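You operate a simulated robot arm through the tools that you are given. There is no shell and no other tool. Be economical: measure what you need, move in short steps, check, and stop when the job is done.

You are at the controls of a simulated two-armed robot. One attempt, no reset.

JOB
On the top of the end table, fold the grey rag in half.

Only the result counts: the job must be done as asked and must still hold three seconds after the hand-in. Knocking over, shifting, dropping, spilling or breaking anything else fails it. Flat cloth is picked up by pressing the open fingertips on it (5 to 10 N) and closing them slowly along it; thin cloth reads only 2 to 8 mm in the jaws.

ROBOT AND FRAMES
Two 7-joint arms with two-finger parallel grippers on one trunk, on a base that drives. Base frame: it is fixed to the floor where the robot stands at the start and does not move with it; the origin is under the middle of the robot, x ahead of it, y to its left, z up; the surface under the hand at the start is at about z = 696. Lengths are in mm, angles in degrees, forces in N, time in s.
The left shoulder is at the start at [62, 198, 904], the right one opposite. With the tool pointing down near the work surface each hand reaches from about 320 to 720 mm from the robot's upright axis, wherever it stands, measured 20 degrees to its own side. Places, roughly: top of the end table [600, 100, 700]. Payload 1.57 kg a hand.
The tool frame of a hand sits at the grasp point between the pads (the TCP): z along the fingers, y along the line on which they close. The tips reach 30 mm beyond it. The gripper opens to 110 mm. The fingers are 24 mm wide and 12 mm thick; the gripper's body (48 by 112 mm) begins 78 mm behind the TCP.
Orientation is that of the tool frame in the base frame, as [roll, pitch, yaw] about the fixed x, y, z axes, in that order (R = Rz(yaw) Ry(pitch) Rx(roll)). With the fingers straight down and closing along the base's y, the tool's x points along the base's -x, its y along +y and its z along -z.

CONTROLS
- The arms move only by the tool play_rows. It takes "left_motion", "right_motion" or both (then of equal length, played together; a hand with none holds still); each is a list of rows, each a list of 6 numbers: the shift along the base's x, y, z in mm, then the turn, a rotation vector about the base's x, y, z in degrees. In form: [[tx, ty, tz, rx, ry, rz], ...]. A call has 1 to 10 rows; each row shifts and turns the commanded pose from where the row before left it. "left_fingers" and "right_fingers" are, for a hand that has rows, the opening, from 0 (shut) to 1 (fully open), set as the call begins (left out, the last holds). Each row takes 0.2 s and may step no farther than 50 mm and 8.6 degrees from the row before; otherwise, or with a gripper value out of range, the whole call is refused. A pose out of reach is approached as far as the arm can. The call stops where the force on the tool passes 40 N (or 10 N more than at its start, if that is more) or the arm is blocked; 0.2 s more then pass. The fingers move at their own pace (about 72 mm/s each) and stop on an object; they squeeze with about 43 N. The grip force told is the motor's: it shows also when the fingers shut on nothing. Time passes only in rows, and 0.2 s behind the last, so rows that do not move let the fingers close. It gives the time, the measured TCP pose, the force on the tool (base axes), the opening and the grip force at its end, in the units of the frame above (readings bear some noise), with the torque about the TCP (base axes, N m) and any sound that the robot's microphone picked up.
- Cameras (640 x 400 px; columns grow to the right, rows downward): "scene" is now at [86.3, -8.5, 1462.8]; the picture's right is [0.01, -1.00, 0.00], its down [-0.93, -0.01, -0.37] and it looks along [0.37, 0.00, -0.93] (base axes); focal length 248 px, centre (320, 200). "left" rides on the left gripper at [70, -16, -142] in its tool frame; the picture's right is [0.23, 0.97, 0.00], its down [-0.86, 0.20, -0.48] and it looks along [-0.47, 0.11, 0.88] (tool axes); focal length 222 px, centre (320, 200). "right" rides on the right gripper at [70, 16, -141] in its tool frame; the picture's right is [-0.23, 0.97, 0.00], its down [-0.85, -0.20, -0.48] and it looks along [-0.47, -0.11, 0.88] (tool axes); focal length 222 px, centre (320, 200). There is no depth. A picture from a camera that has moved, and an enlarged one, comes with that camera's place and axes in the base frame and with its lens. The place of the scene camera against the robot may be out by one fixed shift of up to 18 mm in any direction.
- grab_frame(camera): a new picture of that camera. The clock stands still meanwhile.
- move_column(by): slides the trunk up (or, below 0, down) by that many mm; the arms and the scene camera ride with it, the base frame stays. It gives what a move gives, with no picture.
- steer(legs): drives the robot by 1 to 6 legs, each [ahead, left, turn to the left] in mm, mm and degrees, along the robot's own axes; the way and the turn of a leg run together, so that a leg with both is an arc; at most 1500 mm and 180 degrees a leg. The arms and the cameras ride along, it lands a little off, and it stops where it bumps. It gives what a move gives.
- pan_tilt(pan, tilt): turns the head with the scene camera to pan (to the left, within 86 degrees either way) and tilt (down, from -29 to 69), counted from straight ahead of the robot. It gives what a move gives.
- close_up(camera, box): a new picture of the part [left, top, right, bottom] of that camera's present view, enlarged. The clock stands still meanwhile.
- close_job(): hands the job in; it is judged then, once.

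Go step by step. Nothing tells you exact positions but the pictures and the camera data: compare them with the known pose of the tool, close in by small moves and look again before you grip or let go. The budget is 120 turns and 108 pictures, counting those below and the enlarged ones. Unless the task says otherwise, let go and move clear before handing in, and close with one line.

The tools are called after "Request:" as name(argument=value, ...) on one line, values as JSON. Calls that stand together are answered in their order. play_rows: Moves the arms, as the interface text tells. Its arguments: {"type":"object","properties":{"left_motion":{"type":"array"},"left_fingers":{"type":"number"},"right_motion":{"type":"array"},"right_fingers":{"type":"number"}},"required":[]} The other tools are called the same way: move_column (by) slides the trunk up or down; steer (legs) drives the base; pan_tilt (pan, tilt) turns the head that bears the scene camera; grab_frame (camera) takes a picture; close_up (camera, box) takes an enlarged picture of a part of a camera's view; close_job () hands the job in.

At the start:

```text
time_s: 0.0
left_tool_pos: [406.3, 281.7, 909.7]
left_ee_rot: [-179.9, 0.0, -180.0]
left_wrist_force: [0.1, 0.8, -0.6]
left_moment: [-0.02, -0.01, 0.0]
left_width: 110.0
left_grip_force: 0.0
right_tool_pos: [381.1, -9.5, 862.7]
right_ee_rot: [-179.9, 0.0, -179.9]
right_wrist_force: [0.2, 0.6, -0.1]
right_moment: [-0.01, 0.02, 0.01]
right_width: 110.0
right_grip_force: 0.1
trunk travel left (down, up): [-500.0, 490.0]
robot x, y, heading: [-0.9, 0.9, 0.2]
head pan, tilt: [0.8, 68.4]
```

scene: 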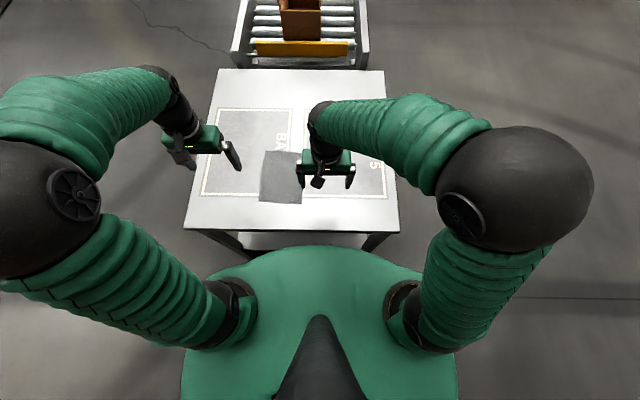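
right: 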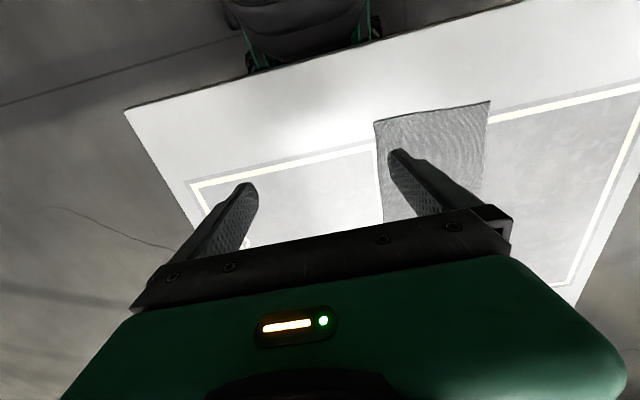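
left: 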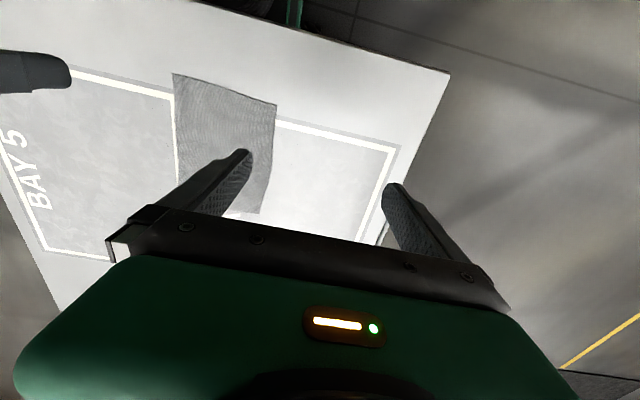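

The grey rag lies flat at about x 380–580, y 50–195, partly hidden by the right hand. I'll move the right hand clear and look closer.

Request:
play_rows(right_motion=[[0, -45, 20, 0, 0, 0], [0, -45, 10, 0, 0, 0], [0, -45, 0, 0, 0, 0], [0, -45, 0, 0, 0, 0]])

Request:
close_up(camera="scene", box=[180, 60, 420, 240])

Request:
grab_frame(camera="left")

```text
time_s: 1.0
left_tool_pos: [405.2, 279.2, 909.8]
left_ee_rot: [-179.9, 0.0, -180.0]
left_wrist_force: [-0.6, -0.6, -0.7]
left_moment: [0.03, -0.01, -0.01]
left_width: 109.9
left_grip_force: 0.2
right_tool_pos: [379.7, -191.3, 893.2]
right_ee_rot: [179.9, 0.0, -179.9]
right_wrist_force: [0.5, -0.2, -0.1]
right_moment: [0.03, -0.03, -0.01]
right_width: 109.8
right_grip_force: 0.0
trunk travel left (down, up): [-500.0, 490.0]
robot x, y, heading: [0.1, 0.4, 0.1]
head pan, tilt: [0.8, 68.4]
```

```text
2.22 times, centred on (300, 150) of scene
camera zoom: at [86.2, -10.8, 1462.8], right [0.01, -1.0, 0.0], down [-0.93, -0.01, -0.37], along [0.37, 0.01, -0.93], focal length 550 px, centre (364, 311)
```

zoom: 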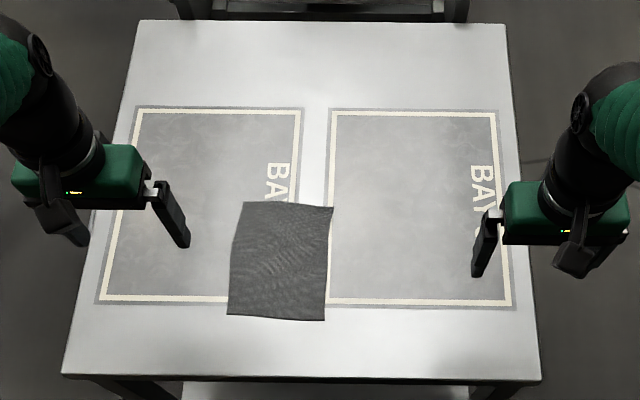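

```text
103 pictures are left
camera left: at [335.5, 263.7, 1051.5], right [-0.23, 0.97, 0.0], down [0.86, 0.2, 0.48], along [0.47, 0.11, -0.88], focal length 222 px, centre (320, 200)
```

left: 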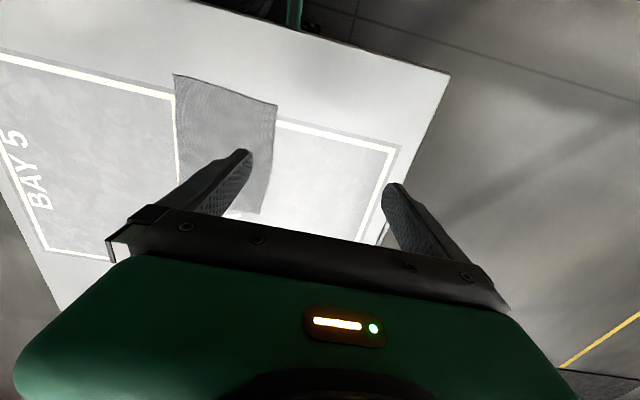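

The rag's corners are about (580,197), (572,50), (375,55) and (383,202), so it is roughly 200 by 147. I'll take the two far corners with one hand each, fingers closing along x, and fold toward the robot, so both hands now yaw 90° outward and move near them.

Request:
play_rows(left_motion=[[15, -4, -6, 0, 0, -8.2], [15, -4, -6, 0, 0, -8.2], [15, -4, -6, 0, 0, -8.2], [15, -4, -6, 0, 0, -8.2], [15, -4, -6, 0, 0, -8.2], [15, -4, -6, 0, 0, -8.2], [15, -4, -6, 0, 0, -8.2], [15, -4, -6, 0, 0, -8.2], [15, -4, -6, 0, 0, -8.2], [15, -4, -6, 0, 0, -8.2]], right_motion=[[18, 18, -4, 0, 0, 8.2], [18, 18, -4, 0, 0, 8.2], [18, 18, -4, 0, 0, 8.2], [18, 18, -4, 0, 0, 8.2], [18, 18, -4, 0, 0, 8.2], [18, 18, -4, 0, 0, 8.2], [18, 18, -4, 0, 0, 8.2], [18, 18, -4, 0, 0, 8.2], [18, 18, -4, 0, 0, 8.2], [18, 18, -4, 0, 0, 8.2]], left_fingers=0.35, right_fingers=0.35)

Request:
grab_frame(camera="scene")

```text
time_s: 3.2
left_tool_pos: [556.5, 242.5, 847.6]
left_ee_rot: [-179.8, 0.1, 97.8]
left_wrist_force: [0.4, 0.1, 0.3]
left_moment: [0.0, 0.03, -0.01]
left_width: 38.4
left_grip_force: 0.1
right_tool_pos: [562.4, -8.1, 851.4]
right_ee_rot: [179.8, -0.1, -97.9]
right_wrist_force: [-0.6, 0.5, -0.3]
right_moment: [0.04, 0.06, 0.02]
right_width: 38.4
right_grip_force: 0.0
trunk travel left (down, up): [-500.0, 490.0]
robot x, y, heading: [-0.2, -0.1, 0.3]
head pan, tilt: [0.8, 68.4]
```

```text
102 pictures are left
camera scene: at [90.3, -7.8, 1462.5], right [0.01, -1.0, 0.0], down [-0.93, -0.01, -0.36], along [0.36, 0.0, -0.93], focal length 248 px, centre (320, 200)
```

scene: 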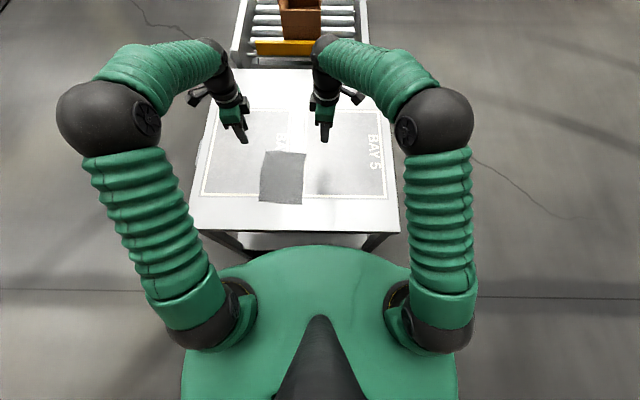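

Both arms reach this posture cleanly. I'll finish the yaw, come over the far corners at moderate height, and look with the wrist cameras.

Request:
play_rows(left_motion=[[4, -20, -20, 0, 0, -7.8], [4, -20, -25, 0, 0, 0], [4, -20, -25, 0, 0, 0], [0, 0, -10, 0, 0, 0]], right_motion=[[0, 25, -20, 0, 0, 7.9], [0, 25, -25, 0, 0, 0], [0, 25, -25, 0, 0, 0], [0, 0, -10, 0, 0, 0]])

Request:
grab_frame(camera="left")

Request:
grab_frame(camera="right")

Request:
close_up(camera="scene", box=[220, 110, 380, 210])

```text
time_s: 4.2
left_tool_pos: [566.7, 181.6, 769.9]
left_ee_rot: [179.9, 0.1, 90.2]
left_wrist_force: [-1.2, 0.2, -0.5]
left_moment: [0.0, 0.0, 0.01]
left_width: 38.3
left_grip_force: 0.1
right_tool_pos: [560.2, 68.2, 772.0]
right_ee_rot: [179.9, 0.0, -90.1]
right_wrist_force: [-0.2, 0.3, -0.6]
right_moment: [0.02, -0.01, -0.01]
right_width: 38.5
right_grip_force: 0.0
trunk travel left (down, up): [-500.0, 490.0]
robot x, y, heading: [5.5, 2.5, 0.1]
head pan, tilt: [0.8, 68.4]
```

```text
101 pictures are left
camera left: at [550.4, 251.1, 910.2], right [0.97, 0.23, 0.0], down [0.2, -0.85, 0.48], along [0.11, -0.47, -0.88], focal length 222 px, centre (320, 200)
```

left: 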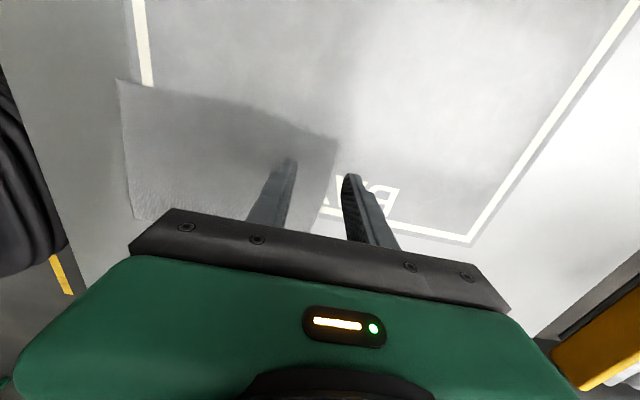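

```text
100 pictures are left
camera right: at [545.3, -2.1, 914.7], right [-0.97, 0.23, 0.0], down [0.2, 0.85, 0.48], along [0.11, 0.47, -0.88], focal length 222 px, centre (320, 200)
```

right: 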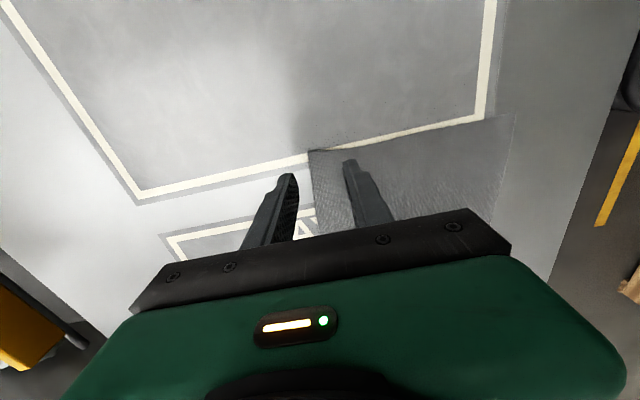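

```text
4.00 times, centred on (300, 160) of scene
camera zoom: at [88.5, -8.4, 1462.7], right [0.01, -1.0, 0.0], down [-0.93, -0.01, -0.36], along [0.36, 0.0, -0.93], focal length 990 px, centre (400, 360)
```

zoom: 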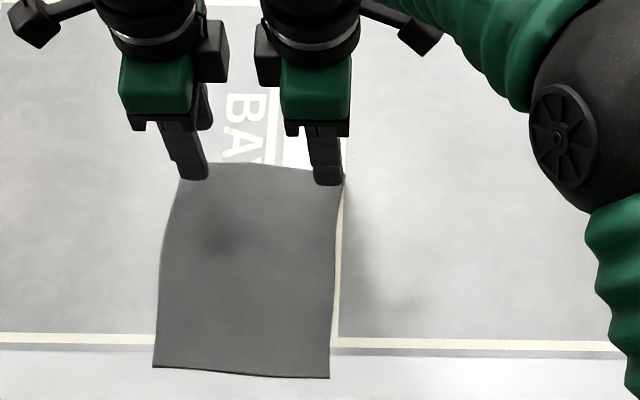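

The wrist cameras put the far edge from about (580,207) to (570,57). I'll place the fingers just inside that edge and descend to just above the cloth.

Request:
play_rows(left_motion=[[-5, 4, -10, 0, 0, 0], [-5, 4, -15, 0, 0, 0], [0, 0, -8, 0, 0, 0], [0, 0, 0, 0, 0, 0]], right_motion=[[-6, 4, -10, 0, 0, 0], [-5, 4, -15, 0, 0, 0], [0, 0, -10, 0, 0, 0], [0, 0, 0, 0, 0, 0]], left_fingers=0.3, right_fingers=0.3)

Request:
grab_frame(camera="left")

Request:
grab_frame(camera="right")

```text
time_s: 5.2
left_tool_pos: [556.6, 189.8, 736.0]
left_ee_rot: [-180.0, 0.1, 90.2]
left_wrist_force: [-0.6, -0.3, -0.4]
left_moment: [0.02, 0.03, 0.01]
left_width: 33.2
left_grip_force: 0.1
right_tool_pos: [548.8, 74.4, 738.9]
right_ee_rot: [180.0, 0.0, -90.1]
right_wrist_force: [-0.1, -0.3, -0.7]
right_moment: [-0.05, -0.02, 0.0]
right_width: 32.9
right_grip_force: 0.0
trunk travel left (down, up): [-500.0, 490.0]
robot x, y, heading: [-2.1, 4.1, 0.1]
head pan, tilt: [0.8, 68.4]
```

```text
98 pictures are left
camera left: at [540.4, 259.1, 877.2], right [0.97, 0.23, 0.0], down [0.2, -0.85, 0.48], along [0.11, -0.47, -0.88], focal length 222 px, centre (320, 200)
```

left: 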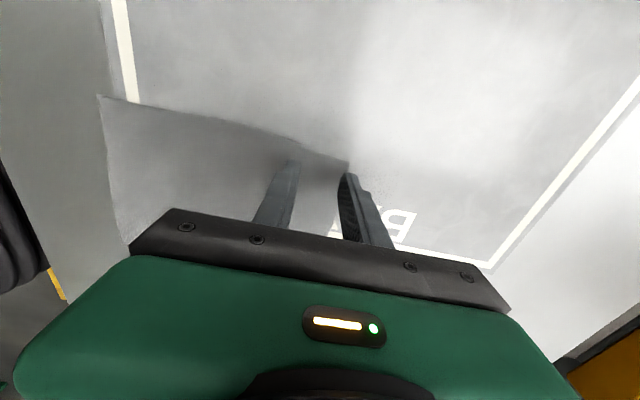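

```text
97 pictures are left
camera right: at [533.5, 5.6, 879.7], right [-0.97, 0.23, 0.0], down [0.2, 0.85, 0.48], along [0.11, 0.47, -0.88], focal length 222 px, centre (320, 200)
```

right: 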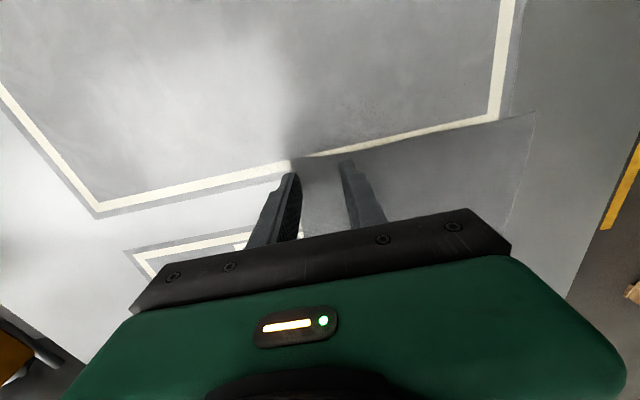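

Far fingers overlap the edge by a few mm as intended. Shifting the left hand 3 mm inward and lowering gently to contact.

Request:
play_rows(left_motion=[[-3, 0, -2, 0, 0, 0], [0, 0, -3, 0, 0, 0], [0, 0, -2, 0, 0, 0], [0, 0, -1, 0, 0, 0], [0, 0, 0, 0, 0, 0]], right_motion=[[0, 0, -4, 0, 0, 0], [0, 0, -3, 0, 0, 0], [0, 0, -2, 0, 0, 0], [0, 0, -2, 0, 0, 0], [0, 0, 0, 0, 0, 0]])

```text
time_s: 6.4
left_tool_pos: [554.0, 189.9, 728.5]
left_ee_rot: [180.0, 0.1, 90.2]
left_wrist_force: [-0.3, 0.0, -0.2]
left_moment: [-0.03, -0.01, 0.01]
left_width: 32.6
left_grip_force: 0.1
right_tool_pos: [548.8, 74.9, 727.6]
right_ee_rot: [-180.0, 0.0, -90.1]
right_wrist_force: [1.5, -0.5, 4.7]
right_moment: [-0.02, -0.01, 0.0]
right_width: 32.9
right_grip_force: 0.0
trunk travel left (down, up): [-500.0, 490.0]
robot x, y, heading: [0.4, 1.2, -0.1]
head pan, tilt: [0.8, 68.4]
```

Right fingertips press at about 5 N; the left is about 1 mm short.

Request:
play_rows(left_motion=[[0, 0, -1, 0, 0, 0], [0, 0, -0.7, 0, 0, 0], [0, 0, 0, 0, 0, 0]], right_motion=[[0, 0, -0.3, 0, 0, 0], [0, 0, 0, 0, 0, 0], [0, 0, 0, 0, 0, 0]])

```text
time_s: 7.2
left_tool_pos: [553.5, 189.2, 727.4]
left_ee_rot: [180.0, 0.1, 90.3]
left_wrist_force: [0.4, 0.6, 4.2]
left_moment: [0.02, -0.05, 0.0]
left_width: 32.9
left_grip_force: 0.0
right_tool_pos: [548.0, 74.4, 726.5]
right_ee_rot: [180.0, -0.1, -90.2]
right_wrist_force: [1.0, -0.3, 7.9]
right_moment: [0.0, -0.05, 0.01]
right_width: 32.7
right_grip_force: 0.0
trunk travel left (down, up): [-500.0, 490.0]
robot x, y, heading: [-0.6, 1.5, -0.3]
head pan, tilt: [0.8, 68.4]
```

Both are in contact. Left goes 0.4 mm further, then closing in slow stages.

Request:
play_rows(left_motion=[[0, 0, -0.4, 0, 0, 0], [0, 0, 0, 0, 0, 0]], right_motion=[[0, 0, 0, 0, 0, 0], [0, 0, 0, 0, 0, 0]], left_fingers=0.22, right_fingers=0.22)

Request:
play_rows(left_motion=[[0, 0, 0, 0, 0, 0], [0, 0, 0, 0, 0, 0]], right_motion=[[0, 0, 0, 0, 0, 0], [0, 0, 0, 0, 0, 0]], left_fingers=0.14, right_fingers=0.14)

Request:
grab_frame(camera="left")

Request:
grab_frame(camera="right")

```text
time_s: 7.8
left_tool_pos: [554.6, 188.5, 727.1]
left_ee_rot: [179.9, 0.2, 90.2]
left_wrist_force: [-0.1, -0.9, 7.0]
left_moment: [-0.04, -0.07, -0.04]
left_width: 23.8
left_grip_force: 0.1
right_tool_pos: [547.1, 74.2, 727.9]
right_ee_rot: [180.0, 0.0, -90.1]
right_wrist_force: [-0.3, 1.0, 7.8]
right_moment: [0.04, 0.04, 0.01]
right_width: 23.5
right_grip_force: 0.0
trunk travel left (down, up): [-500.0, 490.0]
robot x, y, heading: [0.8, -2.0, -0.0]
head pan, tilt: [0.8, 68.4]
```

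```text
time_s: 8.4
left_tool_pos: [554.1, 188.8, 729.2]
left_ee_rot: [180.0, 0.1, 90.2]
left_wrist_force: [0.3, 0.1, 8.0]
left_moment: [-0.01, -0.01, -0.03]
left_width: 14.3
left_grip_force: 0.1
right_tool_pos: [547.9, 73.4, 726.8]
right_ee_rot: [-180.0, 0.0, -90.1]
right_wrist_force: [-0.2, -0.1, 7.4]
right_moment: [0.03, 0.0, 0.0]
right_width: 14.3
right_grip_force: 0.1
trunk travel left (down, up): [-500.0, 490.0]
robot x, y, heading: [2.2, -1.2, 0.1]
head pan, tilt: [0.8, 68.4]
```

```text
96 pictures are left
camera left: at [536.3, 258.7, 868.6], right [0.97, 0.23, 0.0], down [0.2, -0.85, 0.48], along [0.11, -0.47, -0.88], focal length 222 px, centre (320, 200)
```

left: 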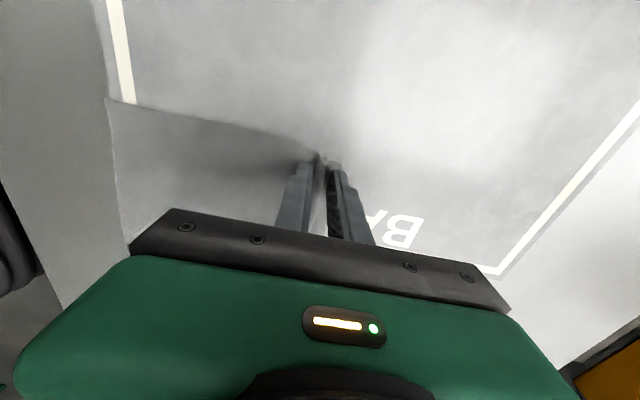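

```text
95 pictures are left
camera right: at [531.6, 4.5, 869.3], right [-0.97, 0.23, 0.0], down [0.2, 0.85, 0.48], along [0.11, 0.47, -0.88], focal length 222 px, centre (320, 200)
```

right: 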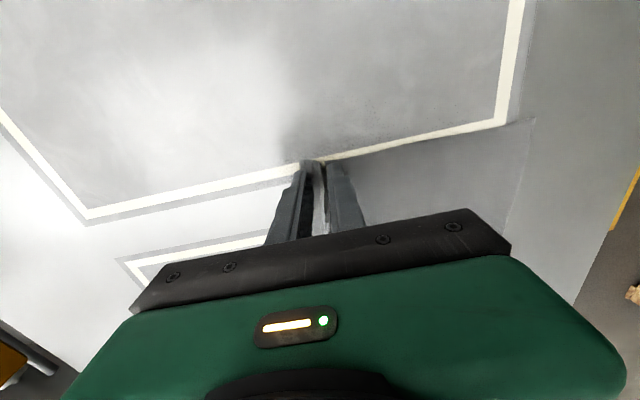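

The cloth is rising between the fingers at both corners, so I'll close fully.

Request:
play_rows(left_motion=[[0, 0, 0, 0, 0, 0], [0, 0, 0, 0, 0, 0]], right_motion=[[0, 0, 0, 0, 0, 0], [0, 0, 0, 0, 0, 0]], left_fingers=0.06, right_fingers=0.06)

Request:
play_rows(left_motion=[[0, 0, 0, 0, 0, 0], [0, 0, 0, 0, 0, 0]], right_motion=[[0, 0, 0, 0, 0, 0], [0, 0, 0, 0, 0, 0]], left_fingers=0.0, right_fingers=0.0)

Request:
close_up(camera="left", box=[240, 120, 400, 220])

Request:
close_up(camera="right", box=[240, 120, 400, 220])

```text
time_s: 9.0
left_tool_pos: [553.2, 188.5, 727.3]
left_ee_rot: [180.0, 0.1, 90.2]
left_wrist_force: [0.2, -0.6, 8.8]
left_moment: [0.0, -0.03, 0.01]
left_width: 7.6
left_grip_force: 7.7
right_tool_pos: [547.0, 74.1, 727.3]
right_ee_rot: [-180.0, -0.1, -90.1]
right_wrist_force: [0.2, -0.1, 7.1]
right_moment: [0.02, 0.02, -0.03]
right_width: 6.6
right_grip_force: 0.5
trunk travel left (down, up): [-500.0, 490.0]
robot x, y, heading: [-2.5, -0.2, 0.2]
head pan, tilt: [0.8, 68.4]
```

```text
time_s: 9.6
left_tool_pos: [553.3, 189.0, 727.4]
left_ee_rot: [179.9, 0.1, 90.3]
left_wrist_force: [0.1, -2.2, 10.8]
left_moment: [-0.01, -0.04, -0.04]
left_width: 6.4
left_grip_force: 26.4
right_tool_pos: [548.1, 73.9, 727.9]
right_ee_rot: [-180.0, 0.0, -90.1]
right_wrist_force: [0.5, 1.4, 6.0]
right_moment: [0.05, 0.02, -0.01]
right_width: 2.5
right_grip_force: 23.5
trunk travel left (down, up): [-500.0, 490.0]
robot x, y, heading: [-1.0, -0.3, 0.0]
head pan, tilt: [0.8, 68.4]
```

```text
4.00 times, centred on (320, 170) of left
camera zoom: at [536.3, 258.5, 868.6], right [0.97, 0.23, 0.0], down [0.2, -0.85, 0.48], along [0.11, -0.47, -0.88], focal length 888 px, centre (320, 320)
```

zoom: 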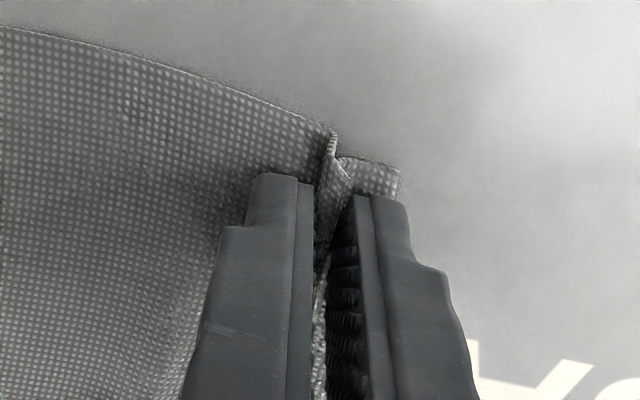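

```text
4.00 times, centred on (320, 170) of right
camera zoom: at [531.6, 4.6, 869.3], right [-0.97, 0.23, 0.0], down [0.2, 0.85, 0.48], along [0.11, 0.47, -0.88], focal length 888 px, centre (320, 320)
```

zoom: 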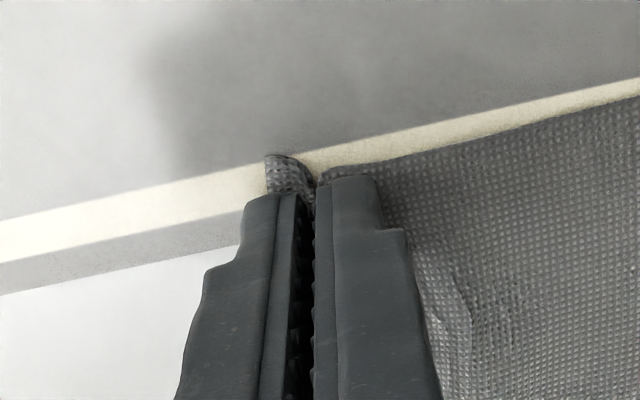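

Both corners are pinched (6.4 and 2.5 mm). I'll begin the fold arc toward the robot, tilting the fingers forward, and check at mid-arc.

Request:
play_rows(left_motion=[[-4, 0, 15, 0, -5, 0], [-7, 0, 14, 0, -5, 0], [-10, 0, 12.5, 0, -5, 0], [-12.5, 0, 10.5, 0, -5, 0], [-14.5, 0, 8, 0, -5, 0]], right_motion=[[-4, 0, 15, 0, -5, 0], [-7, 0, 14, 0, -5, 0], [-10, 0, 12.5, 0, -5, 0], [-12.5, 0, 10.5, 0, -5, 0], [-14.5, 0, 8, 0, -5, 0]])

Request:
close_up(camera="scene", box=[220, 110, 380, 210])

Request:
grab_frame(camera="left")

```text
time_s: 10.9
left_tool_pos: [505.3, 188.4, 788.0]
left_ee_rot: [155.1, -0.1, 90.2]
left_wrist_force: [-0.5, 0.9, 0.3]
left_moment: [-0.02, 0.01, 0.0]
left_width: 0.0
left_grip_force: 21.6
right_tool_pos: [543.5, -29.3, 776.5]
right_ee_rot: [-155.8, -1.1, -102.0]
right_wrist_force: [-0.1, 0.2, 1.3]
right_moment: [-0.04, 0.0, 0.02]
right_width: 2.4
right_grip_force: 23.7
trunk travel left (down, up): [-500.0, 490.0]
robot x, y, heading: [0.4, 0.2, 0.1]
head pan, tilt: [0.8, 68.4]
stopped in row 5 (right hand): the arm was blocked; the commanded pose is now the measured one
```

```text
4.00 times, centred on (300, 160) of scene
camera zoom: at [86.9, -12.0, 1462.3], right [0.01, -1.0, 0.0], down [-0.93, -0.01, -0.37], along [0.37, 0.01, -0.93], focal length 990 px, centre (400, 360)
```

zoom: 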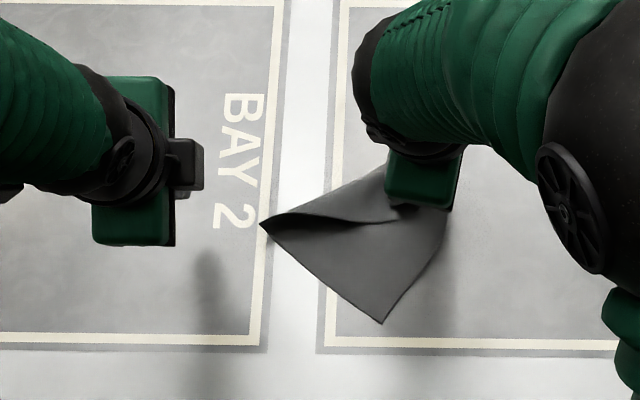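

```text
91 pictures are left
camera left: at [430.5, 256.9, 908.8], right [0.88, 0.23, 0.41], down [-0.02, -0.86, 0.52], along [0.47, -0.46, -0.75], focal length 222 px, centre (320, 200)
```

left: 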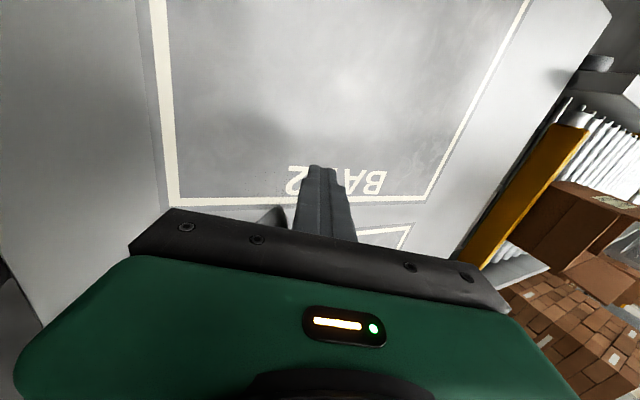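

The right arm hit a limit and swung sideways, the left slipped off, and the cloth now hangs from the right hand over the middle of the table. I'll look at the whole scene before laying it flat again.

Request:
grab_frame(camera="scene")

Request:
grab_frame(camera="right")

```text
90 pictures are left
camera scene: at [86.9, -12.0, 1462.3], right [0.01, -1.0, 0.0], down [-0.93, -0.01, -0.37], along [0.37, 0.01, -0.93], focal length 248 px, centre (320, 200)
```

scene: 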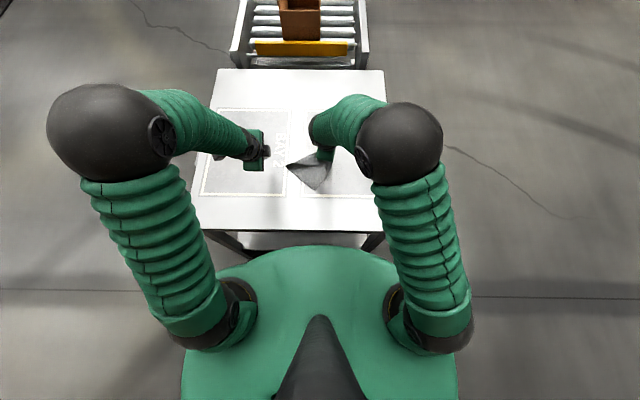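

```text
89 pictures are left
camera right: at [458.2, -79.8, 901.2], right [-0.82, 0.4, -0.4], down [0.17, 0.85, 0.5], along [0.54, 0.35, -0.77], focal length 222 px, centre (320, 200)
```

right: 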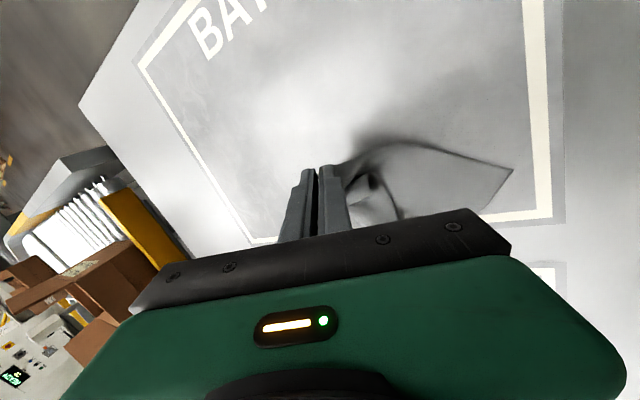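

Request:
close_up(camera="scene", box=[270, 135, 350, 200])

Request:
close_up(camera="right", box=[280, 110, 540, 240])

```text
6.15 times, centred on (310, 168) of scene
camera zoom: at [86.9, -12.0, 1462.3], right [0.01, -1.0, 0.0], down [-0.93, -0.01, -0.37], along [0.37, 0.01, -0.93], focal length 1523 px, centre (382, 400)
```

zoom: 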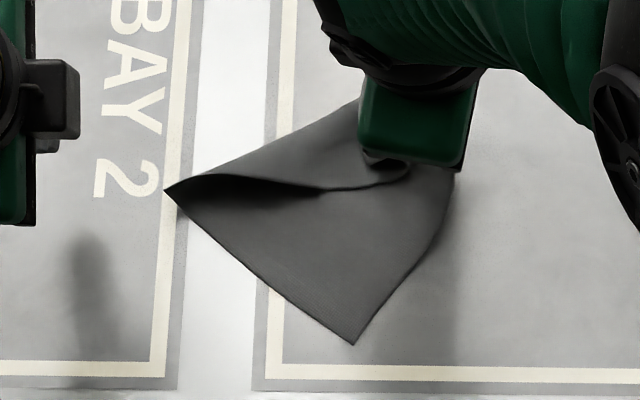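

```text
2.46 times, centred on (410, 175) of right
camera zoom: at [458.2, -79.8, 901.2], right [-0.82, 0.4, -0.4], down [0.17, 0.85, 0.5], along [0.54, 0.35, -0.77], focal length 547 px, centre (98, 262)
```

zoom: 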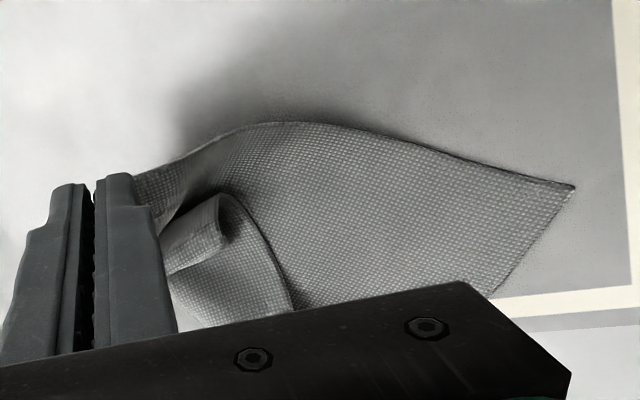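

The rag's near edge lies flat from about (424,12) to (520,120), with the held corner arched up. I'll un-tilt the right hand while laying that corner outward toward about (552,-105), and lift the left hand clear.

Request:
play_rows(right_motion=[[1, -9.5, 0, 0, 3, 1.5], [1, -9.5, -2, 0, 3, 1.5], [1, -9.5, -4, 0, 3, 1.5], [1, -9.5, -6, 0, 3, 1.5], [1, -9.5, -7, 0, 3, 1.5], [1, -9.5, -7, 0, 3, 1.5], [1, -9.5, -7, 0, 3, 1.5], [1.5, -9.5, -5, 0, 3, 0]], left_motion=[[0, 6, 5, 0, 3, 0], [0, 6, 5, 0, 3, 0], [0, 6, 5, 0, 3, 0], [0, 6, 5, 0, 3, 0], [0, 6, 5, 0, 3, 0], [0, 6, 5, 0, 3, 0], [0, 6, 5, 0, 3, 0], [0, 6, 5, 0, 3, 0]], left_fingers=0.3)

Request:
close_up(camera="scene", box=[240, 110, 400, 210])

Request:
grab_frame(camera="right")

```text
time_s: 12.7
left_tool_pos: [506.4, 238.5, 826.8]
left_ee_rot: [179.2, 0.0, 90.2]
left_wrist_force: [0.6, -0.9, 0.0]
left_moment: [-0.01, 0.01, -0.04]
left_width: 32.9
left_grip_force: 0.1
right_tool_pos: [551.8, -97.8, 740.9]
right_ee_rot: [-179.5, -3.1, -89.8]
right_wrist_force: [1.4, -0.2, -0.4]
right_moment: [0.02, -0.03, 0.02]
right_width: 2.3
right_grip_force: 23.7
trunk travel left (down, up): [-500.0, 490.0]
robot x, y, heading: [0.0, -0.6, 0.2]
head pan, tilt: [0.8, 68.4]
```

```text
4.00 times, centred on (320, 160) of scene
camera zoom: at [88.9, -9.3, 1462.6], right [0.01, -1.0, 0.0], down [-0.93, -0.01, -0.36], along [0.36, 0.0, -0.93], focal length 990 px, centre (320, 360)
```

zoom: 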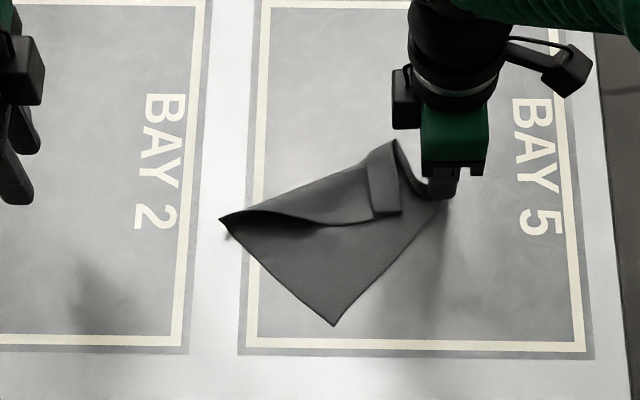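

```text
85 pictures are left
camera right: at [534.5, -159.6, 885.8], right [-0.97, 0.22, -0.02], down [0.19, 0.88, 0.43], along [0.11, 0.42, -0.9], focal length 222 px, centre (320, 200)
```

right: 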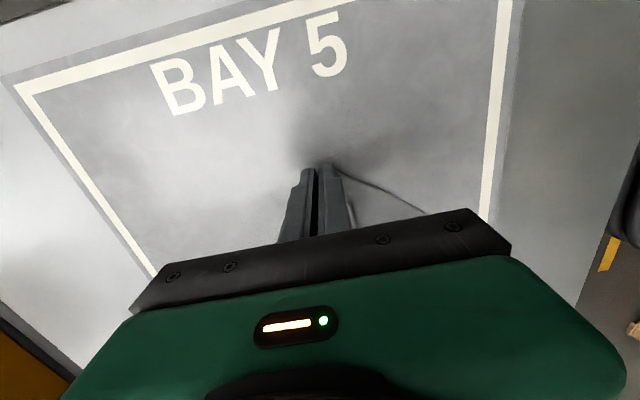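

The rag's far-left portion is folded over the rest, its corner near (516,-60). I'll set the held corner down, release it, raise the right hand clear and look.

Request:
play_rows(right_motion=[[2, -4, -5, 0, 0, 0], [0, -2, -5, 0, 0, 0], [0, 0, 0, 0, 0, 0]])

Request:
play_rows(right_motion=[[0, 0, 0, 0, 0, 0], [0, 0, 2, 0, 0, 0], [0, 0, 10, 0, 0, 0], [0, 0, 30, 0, 0, 0], [0, -40, 40, 0, 0, 0], [0, -45, 0, 0, 0, 0], [0, -45, 0, 0, 0, 0]], right_fingers=0.25)

Request:
close_up(camera="scene", box=[240, 110, 400, 210])

```text
time_s: 13.5
left_tool_pos: [506.4, 237.3, 828.0]
left_ee_rot: [179.1, 0.0, 90.3]
left_wrist_force: [-0.8, 0.6, 0.4]
left_moment: [0.0, 0.0, 0.04]
left_width: 33.1
left_grip_force: 0.0
right_tool_pos: [552.7, -103.2, 731.8]
right_ee_rot: [-179.5, -3.1, -89.8]
right_wrist_force: [0.0, -0.4, 1.3]
right_moment: [0.0, -0.03, 0.03]
right_width: 2.4
right_grip_force: 23.7
trunk travel left (down, up): [-500.0, 490.0]
robot x, y, heading: [0.2, -1.8, 0.0]
head pan, tilt: [0.8, 68.4]
```

```text
refused: row 5 steps farther than a row can; nothing moved
```

```text
4.00 times, centred on (320, 160) of scene
camera zoom: at [87.7, -9.0, 1462.7], right [0.01, -1.0, 0.0], down [-0.93, -0.01, -0.37], along [0.37, 0.0, -0.93], focal length 990 px, centre (320, 360)
```

zoom: 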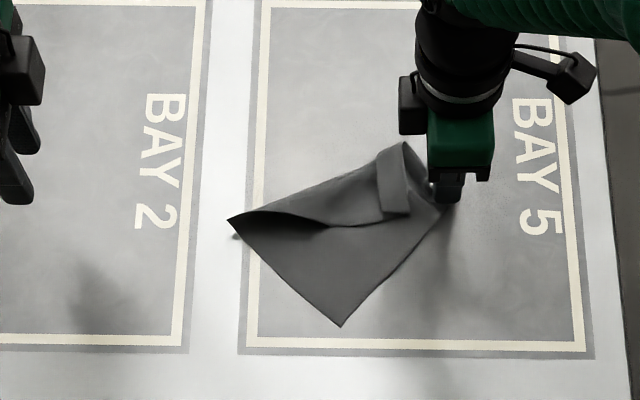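

Releasing the corner now and moving the right hand clear in smaller rows.

Request:
play_rows(right_motion=[[0, 0, 0, 0, 0, 0], [0, 0, 2, 0, 0, 0], [0, 0, 10, 0, 0, 0], [0, 0, 30, 0, 0, 0], [0, -25, 40, 0, 0, 0], [0, -45, 0, 0, 0, 0], [0, -45, 0, 0, 0, 0]], right_fingers=0.25)

Request:
close_up(camera="scene", box=[260, 120, 380, 200])

Request:
grab_frame(camera="right")

```text
time_s: 15.1
left_tool_pos: [505.8, 237.2, 827.8]
left_ee_rot: [179.0, 0.0, 90.3]
left_wrist_force: [-0.2, 0.5, 0.4]
left_moment: [0.01, 0.0, -0.03]
left_width: 32.9
left_grip_force: 0.0
right_tool_pos: [555.3, -221.8, 812.2]
right_ee_rot: [-179.4, -3.0, -89.6]
right_wrist_force: [-0.8, -0.2, -0.4]
right_moment: [0.05, 0.0, 0.03]
right_width: 27.8
right_grip_force: 0.0
trunk travel left (down, up): [-500.0, 490.0]
robot x, y, heading: [-2.2, -5.4, 0.2]
head pan, tilt: [0.8, 68.4]
```

```text
5.00 times, centred on (320, 160) of scene
camera zoom: at [87.6, -12.2, 1462.7], right [0.01, -1.0, 0.0], down [-0.93, -0.01, -0.37], along [0.37, 0.01, -0.93], focal length 1238 px, centre (320, 400)
```

zoom: 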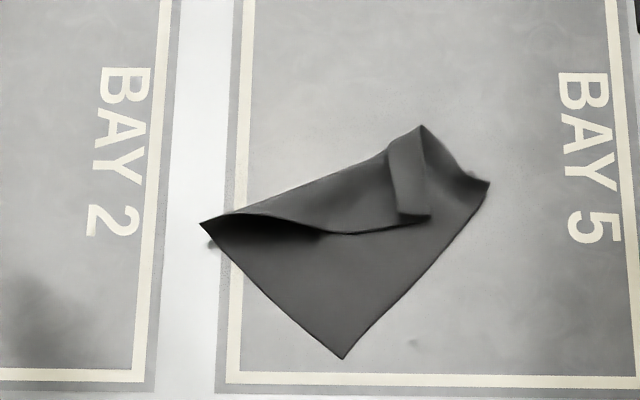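

```text
82 pictures are left
camera right: at [537.5, -284.2, 957.5], right [-0.97, 0.22, -0.02], down [0.19, 0.88, 0.44], along [0.11, 0.42, -0.9], focal length 222 px, centre (320, 200)
```

right: 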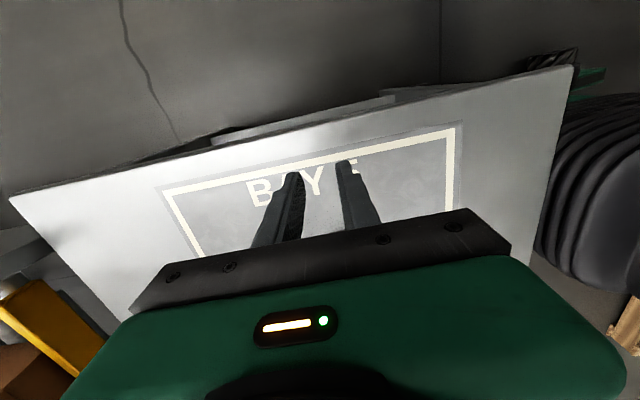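

The far-left corner is flipped over along a line from (525,90) to (606,-67), with a small standing ridge near (539,-46). I'll turn the right hand to its natural yaw and hover above that ridge to pinch it across y.

Request:
play_rows(right_motion=[[0, 15, 0, 0, 0, -8.2], [0, 15, 0, 0, 0, -8.2], [0, 15, 0, 0, 0, -8.2], [0, 15, 0, 0, 0, -8.2], [0, 15, 0, 0, 0, -8.2], [0, 15, 0, 0, 0, -8.2], [0, 15, 0, 0, 0, -8.2], [0, 15, 0, 0, 0, -8.2], [0, 15, 0, 0, 0, -8.2], [0, 15, 0, 0, 0, -8.2]])

Request:
play_rows(right_motion=[[-3, 12, -15, 0, 0, -8.2], [-2, 12, -15, 2.5, 0, 0], [0, 0, -10, 0, 0, 0], [0, 0, 0, 0, 0, 0]])

Request:
grab_frame(camera="right")

Request:
close_up(camera="scene", box=[260, 120, 380, 200])

```text
time_s: 17.3
left_tool_pos: [505.9, 239.0, 827.2]
left_ee_rot: [179.1, -0.1, 90.3]
left_wrist_force: [0.6, 0.5, 0.6]
left_moment: [0.0, 0.03, 0.0]
left_width: 33.0
left_grip_force: 0.1
right_tool_pos: [551.9, -67.2, 813.3]
right_ee_rot: [-179.4, -3.1, -172.0]
right_wrist_force: [0.5, 0.4, 0.9]
right_moment: [0.02, 0.03, 0.01]
right_width: 27.4
right_grip_force: 0.1
trunk travel left (down, up): [-500.0, 490.0]
robot x, y, heading: [5.0, -0.8, -0.0]
head pan, tilt: [0.8, 68.4]
```

```text
time_s: 18.3
left_tool_pos: [506.0, 238.5, 827.7]
left_ee_rot: [179.2, 0.0, 90.2]
left_wrist_force: [0.0, 0.6, 0.5]
left_moment: [-0.05, 0.0, -0.02]
left_width: 33.0
left_grip_force: 0.0
right_tool_pos: [545.8, -43.3, 772.5]
right_ee_rot: [178.0, -3.1, -180.0]
right_wrist_force: [-0.8, 0.0, 0.7]
right_moment: [0.0, 0.0, 0.03]
right_width: 27.5
right_grip_force: 0.2
trunk travel left (down, up): [-500.0, 490.0]
robot x, y, heading: [-0.2, 3.9, 0.2]
head pan, tilt: [0.8, 68.4]
```

```text
81 pictures are left
camera right: at [484.7, -31.7, 918.2], right [0.23, 0.97, 0.02], down [0.88, -0.21, 0.42], along [0.42, -0.08, -0.91], focal length 222 px, centre (320, 200)
```

right: 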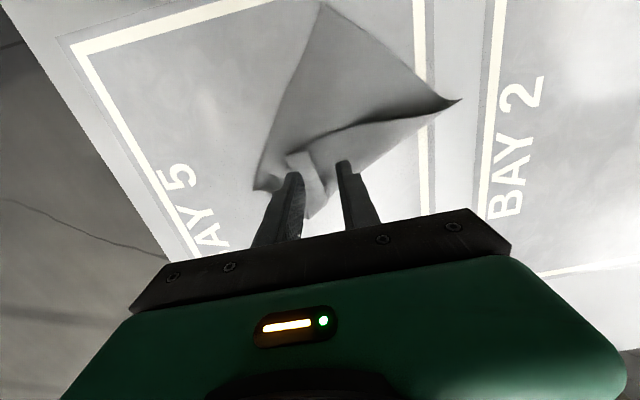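

```text
5.00 times, centred on (320, 160) of scene
camera zoom: at [87.8, -8.7, 1462.7], right [0.01, -1.0, 0.0], down [-0.93, -0.01, -0.37], along [0.37, 0.0, -0.93], focal length 1238 px, centre (320, 400)
```

zoom: 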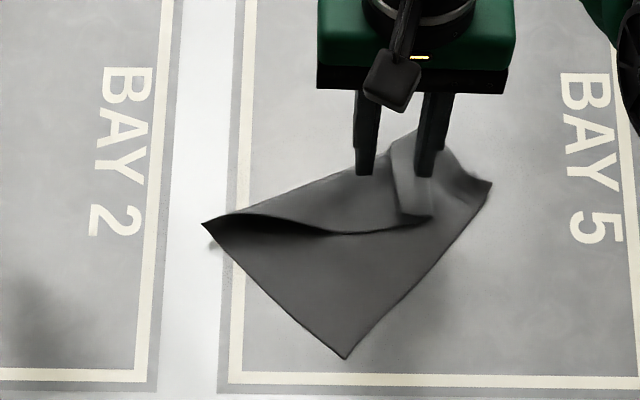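

Request:
close_up(camera="right", box=[230, 110, 390, 220])

```text
3.64 times, centred on (310, 165) of right
camera zoom: at [484.7, -31.7, 918.2], right [0.23, 0.97, 0.02], down [0.88, -0.21, 0.42], along [0.42, -0.08, -0.91], focal length 808 px, centre (356, 327)
```

zoom: 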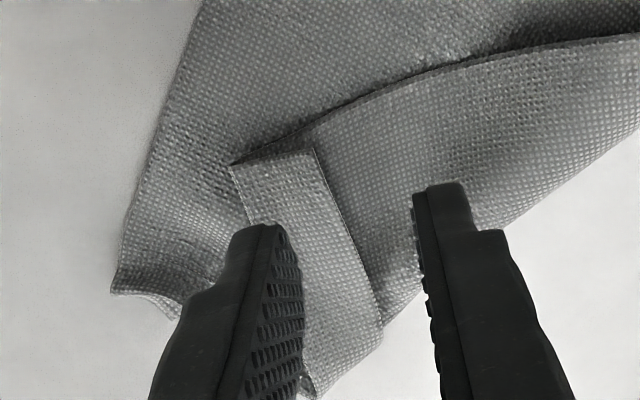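

The strip at the flipped corner lies between the fingers as projected. I'll descend gently to contact.

Request:
play_rows(right_motion=[[0, 0, -20, 0, 2, 0], [0, 0, -12, 0, 1, 0], [0, 0, -5, 0, 0, 0], [0, 0, -2, 0, 0, 0], [0, 0, -2, 0, 0, 0], [0, 0, 0, 0, 0, 0]])

Request:
close_up(camera="right", box=[230, 110, 390, 220])

```text
time_s: 19.7
left_tool_pos: [505.2, 238.6, 827.2]
left_ee_rot: [179.1, -0.1, 90.2]
left_wrist_force: [0.0, -0.2, 0.0]
left_moment: [-0.01, 0.04, -0.02]
left_width: 33.1
left_grip_force: 0.1
right_tool_pos: [546.8, -43.7, 732.7]
right_ee_rot: [178.1, -6.0, -179.8]
right_wrist_force: [0.0, 0.7, 0.4]
right_moment: [-0.01, 0.03, -0.02]
right_width: 27.6
right_grip_force: 0.0
trunk travel left (down, up): [-500.0, 490.0]
robot x, y, heading: [1.3, -2.7, -0.3]
head pan, tilt: [0.8, 68.4]
```

```text
3.64 times, centred on (310, 165) of right
camera zoom: at [493.5, -31.8, 881.1], right [0.23, 0.97, 0.01], down [0.9, -0.21, 0.38], along [0.37, -0.08, -0.93], focal length 808 px, centre (356, 327)
```

zoom: 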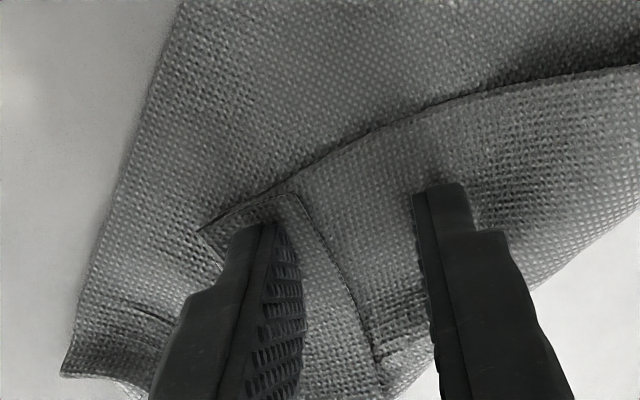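

Request:
play_rows(right_motion=[[0, 0, 0, 0, -6, 0], [0, 0, -1.5, 0, 0, 0], [0, 0, -1, 0, 0, 0], [0, 0, 0, 0, 0, 0]])

```text
time_s: 20.7
left_tool_pos: [505.9, 238.3, 827.8]
left_ee_rot: [179.2, 0.0, 90.2]
left_wrist_force: [-1.1, 0.4, 0.2]
left_moment: [0.01, -0.01, 0.02]
left_width: 33.0
left_grip_force: 0.1
right_tool_pos: [546.6, -44.7, 729.5]
right_ee_rot: [178.1, -0.1, -179.8]
right_wrist_force: [-0.2, 0.2, 2.2]
right_moment: [-0.06, -0.01, 0.01]
right_width: 27.4
right_grip_force: 0.1
trunk travel left (down, up): [-500.0, 490.0]
robot x, y, heading: [-2.8, 1.1, -0.1]
head pan, tilt: [0.8, 68.4]
```

Light contact at about 2 N, meant to catch only the upper layer. Closing in stages and checking.

Request:
play_rows(right_motion=[[0, 0, -0.3, 0, 0, 0], [0, 0, 0, 0, 0, 0]], right_fingers=0.13)

Request:
play_rows(right_motion=[[0, 0, 0, 0, 0, 0], [0, 0, 0, 0, 0, 0]], right_fingers=0.0)

Request:
play_rows(right_motion=[[3, 0, 10, 0, 0, 0], [5, 0, 12, 0, 0, 0], [5, 0, 12, 0, 0, 0]])

Request:
close_up(camera="scene", box=[260, 120, 380, 200])

Request:
grab_frame(camera="right")

```text
time_s: 21.3
left_tool_pos: [505.7, 237.8, 827.7]
left_ee_rot: [179.1, 0.0, 90.2]
left_wrist_force: [-0.6, 0.3, -0.1]
left_moment: [0.01, -0.01, 0.02]
left_width: 33.0
left_grip_force: 0.0
right_tool_pos: [547.1, -44.5, 730.7]
right_ee_rot: [178.1, -0.2, -179.8]
right_wrist_force: [0.0, -0.7, 3.3]
right_moment: [-0.06, 0.01, 0.01]
right_width: 14.5
right_grip_force: 0.0
trunk travel left (down, up): [-500.0, 490.0]
robot x, y, heading: [0.5, -1.5, 0.1]
head pan, tilt: [0.8, 68.4]
```

```text
time_s: 21.9
left_tool_pos: [506.4, 238.3, 827.6]
left_ee_rot: [179.1, 0.0, 90.2]
left_wrist_force: [-0.3, -0.3, -0.5]
left_moment: [0.04, 0.01, 0.03]
left_width: 33.1
left_grip_force: 0.1
right_tool_pos: [548.0, -44.5, 729.9]
right_ee_rot: [178.1, -0.2, -179.8]
right_wrist_force: [-0.3, -1.1, 2.9]
right_moment: [-0.05, 0.03, 0.0]
right_width: 0.0
right_grip_force: 20.9
trunk travel left (down, up): [-500.0, 490.0]
robot x, y, heading: [1.6, 0.5, 0.0]
head pan, tilt: [0.8, 68.4]
```

```text
time_s: 22.7
left_tool_pos: [505.3, 239.0, 827.7]
left_ee_rot: [179.1, 0.2, 90.2]
left_wrist_force: [0.8, 0.3, 0.2]
left_moment: [-0.02, -0.02, -0.02]
left_width: 32.9
left_grip_force: 0.0
right_tool_pos: [559.6, -43.8, 763.0]
right_ee_rot: [178.1, -0.1, -179.8]
right_wrist_force: [0.8, 0.5, -0.2]
right_moment: [-0.06, 0.0, 0.01]
right_width: 0.0
right_grip_force: 21.9
trunk travel left (down, up): [-500.0, 490.0]
robot x, y, heading: [0.2, -0.5, -0.0]
head pan, tilt: [0.8, 68.4]
```

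```text
5.00 times, centred on (320, 160) of scene
camera zoom: at [87.8, -8.7, 1462.7], right [0.01, -1.0, 0.0], down [-0.93, -0.01, -0.37], along [0.37, 0.0, -0.93], focal length 1238 px, centre (320, 400)
```

zoom: 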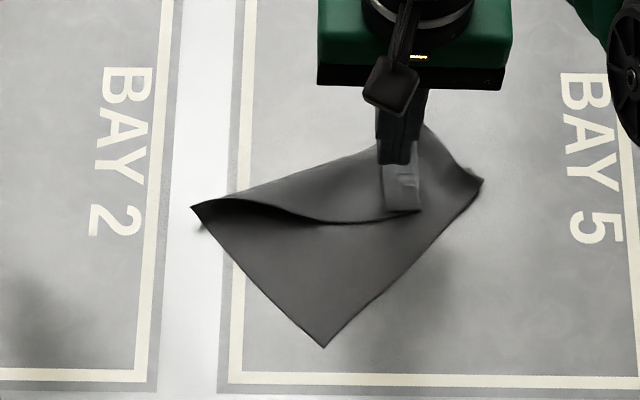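

```text
76 pictures are left
camera right: at [491.0, -31.8, 905.8], right [0.22, 0.97, 0.03], down [0.86, -0.21, 0.47], along [0.46, -0.08, -0.88], focal length 222 px, centre (320, 200)
```

right: 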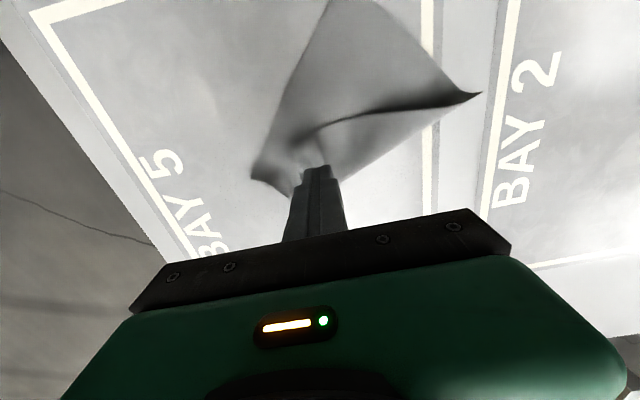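

The pinch slipped with too little pressure (0 mm); the rag is otherwise unchanged. I'll retry on the same spot with about 7 N.

Request:
play_rows(right_motion=[[-5, -2, 0, 0, 0, 0], [-5, -2, 0, 0, 0, 0], [0, 0, -10, 0, 0, 0]], right_fingers=0.27)

Request:
close_up(camera="right", box=[230, 110, 390, 220])

```text
time_s: 23.5
left_tool_pos: [505.5, 237.3, 826.4]
left_ee_rot: [179.1, 0.1, 90.2]
left_wrist_force: [0.2, -0.2, 0.5]
left_moment: [-0.01, 0.0, -0.02]
left_width: 32.9
left_grip_force: 0.1
right_tool_pos: [549.9, -48.4, 753.0]
right_ee_rot: [178.1, -0.1, -179.9]
right_wrist_force: [-0.2, -0.3, 0.1]
right_moment: [-0.02, -0.01, 0.03]
right_width: 29.9
right_grip_force: 0.0
trunk travel left (down, up): [-500.0, 490.0]
robot x, y, heading: [-0.1, 0.2, -0.0]
head pan, tilt: [0.8, 68.4]
```

```text
3.64 times, centred on (310, 165) of right
camera zoom: at [480.9, -36.6, 895.0], right [0.22, 0.97, 0.03], down [0.86, -0.21, 0.47], along [0.46, -0.08, -0.88], focal length 808 px, centre (356, 327)
```

zoom: 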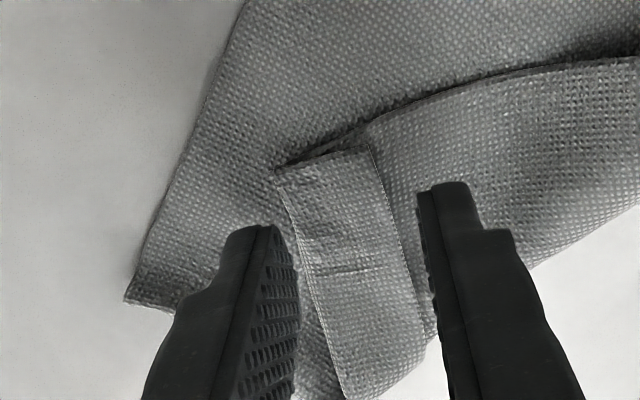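

Request:
play_rows(right_motion=[[0, 5, -8, 0, 0, 0], [0, 4, -8, 0, 0, 0], [0, 0, -5, 0, 0, 0], [0, 0, -2, 0, 0, 0], [0, 0, -1, 0, 0, 0], [0, 0, 0, 0, 0, 0]])

```text
time_s: 24.9
left_tool_pos: [504.6, 238.7, 826.6]
left_ee_rot: [179.0, 0.0, 90.2]
left_wrist_force: [-0.4, -0.9, 0.5]
left_moment: [0.02, 0.0, 0.0]
left_width: 33.0
left_grip_force: 0.1
right_tool_pos: [549.5, -38.7, 729.3]
right_ee_rot: [178.1, 0.0, -179.9]
right_wrist_force: [-0.5, 0.4, 6.5]
right_moment: [-0.09, 0.11, 0.03]
right_width: 29.4
right_grip_force: 0.0
trunk travel left (down, up): [-500.0, 490.0]
robot x, y, heading: [4.6, -0.3, 0.0]
head pan, tilt: [0.8, 68.4]
```

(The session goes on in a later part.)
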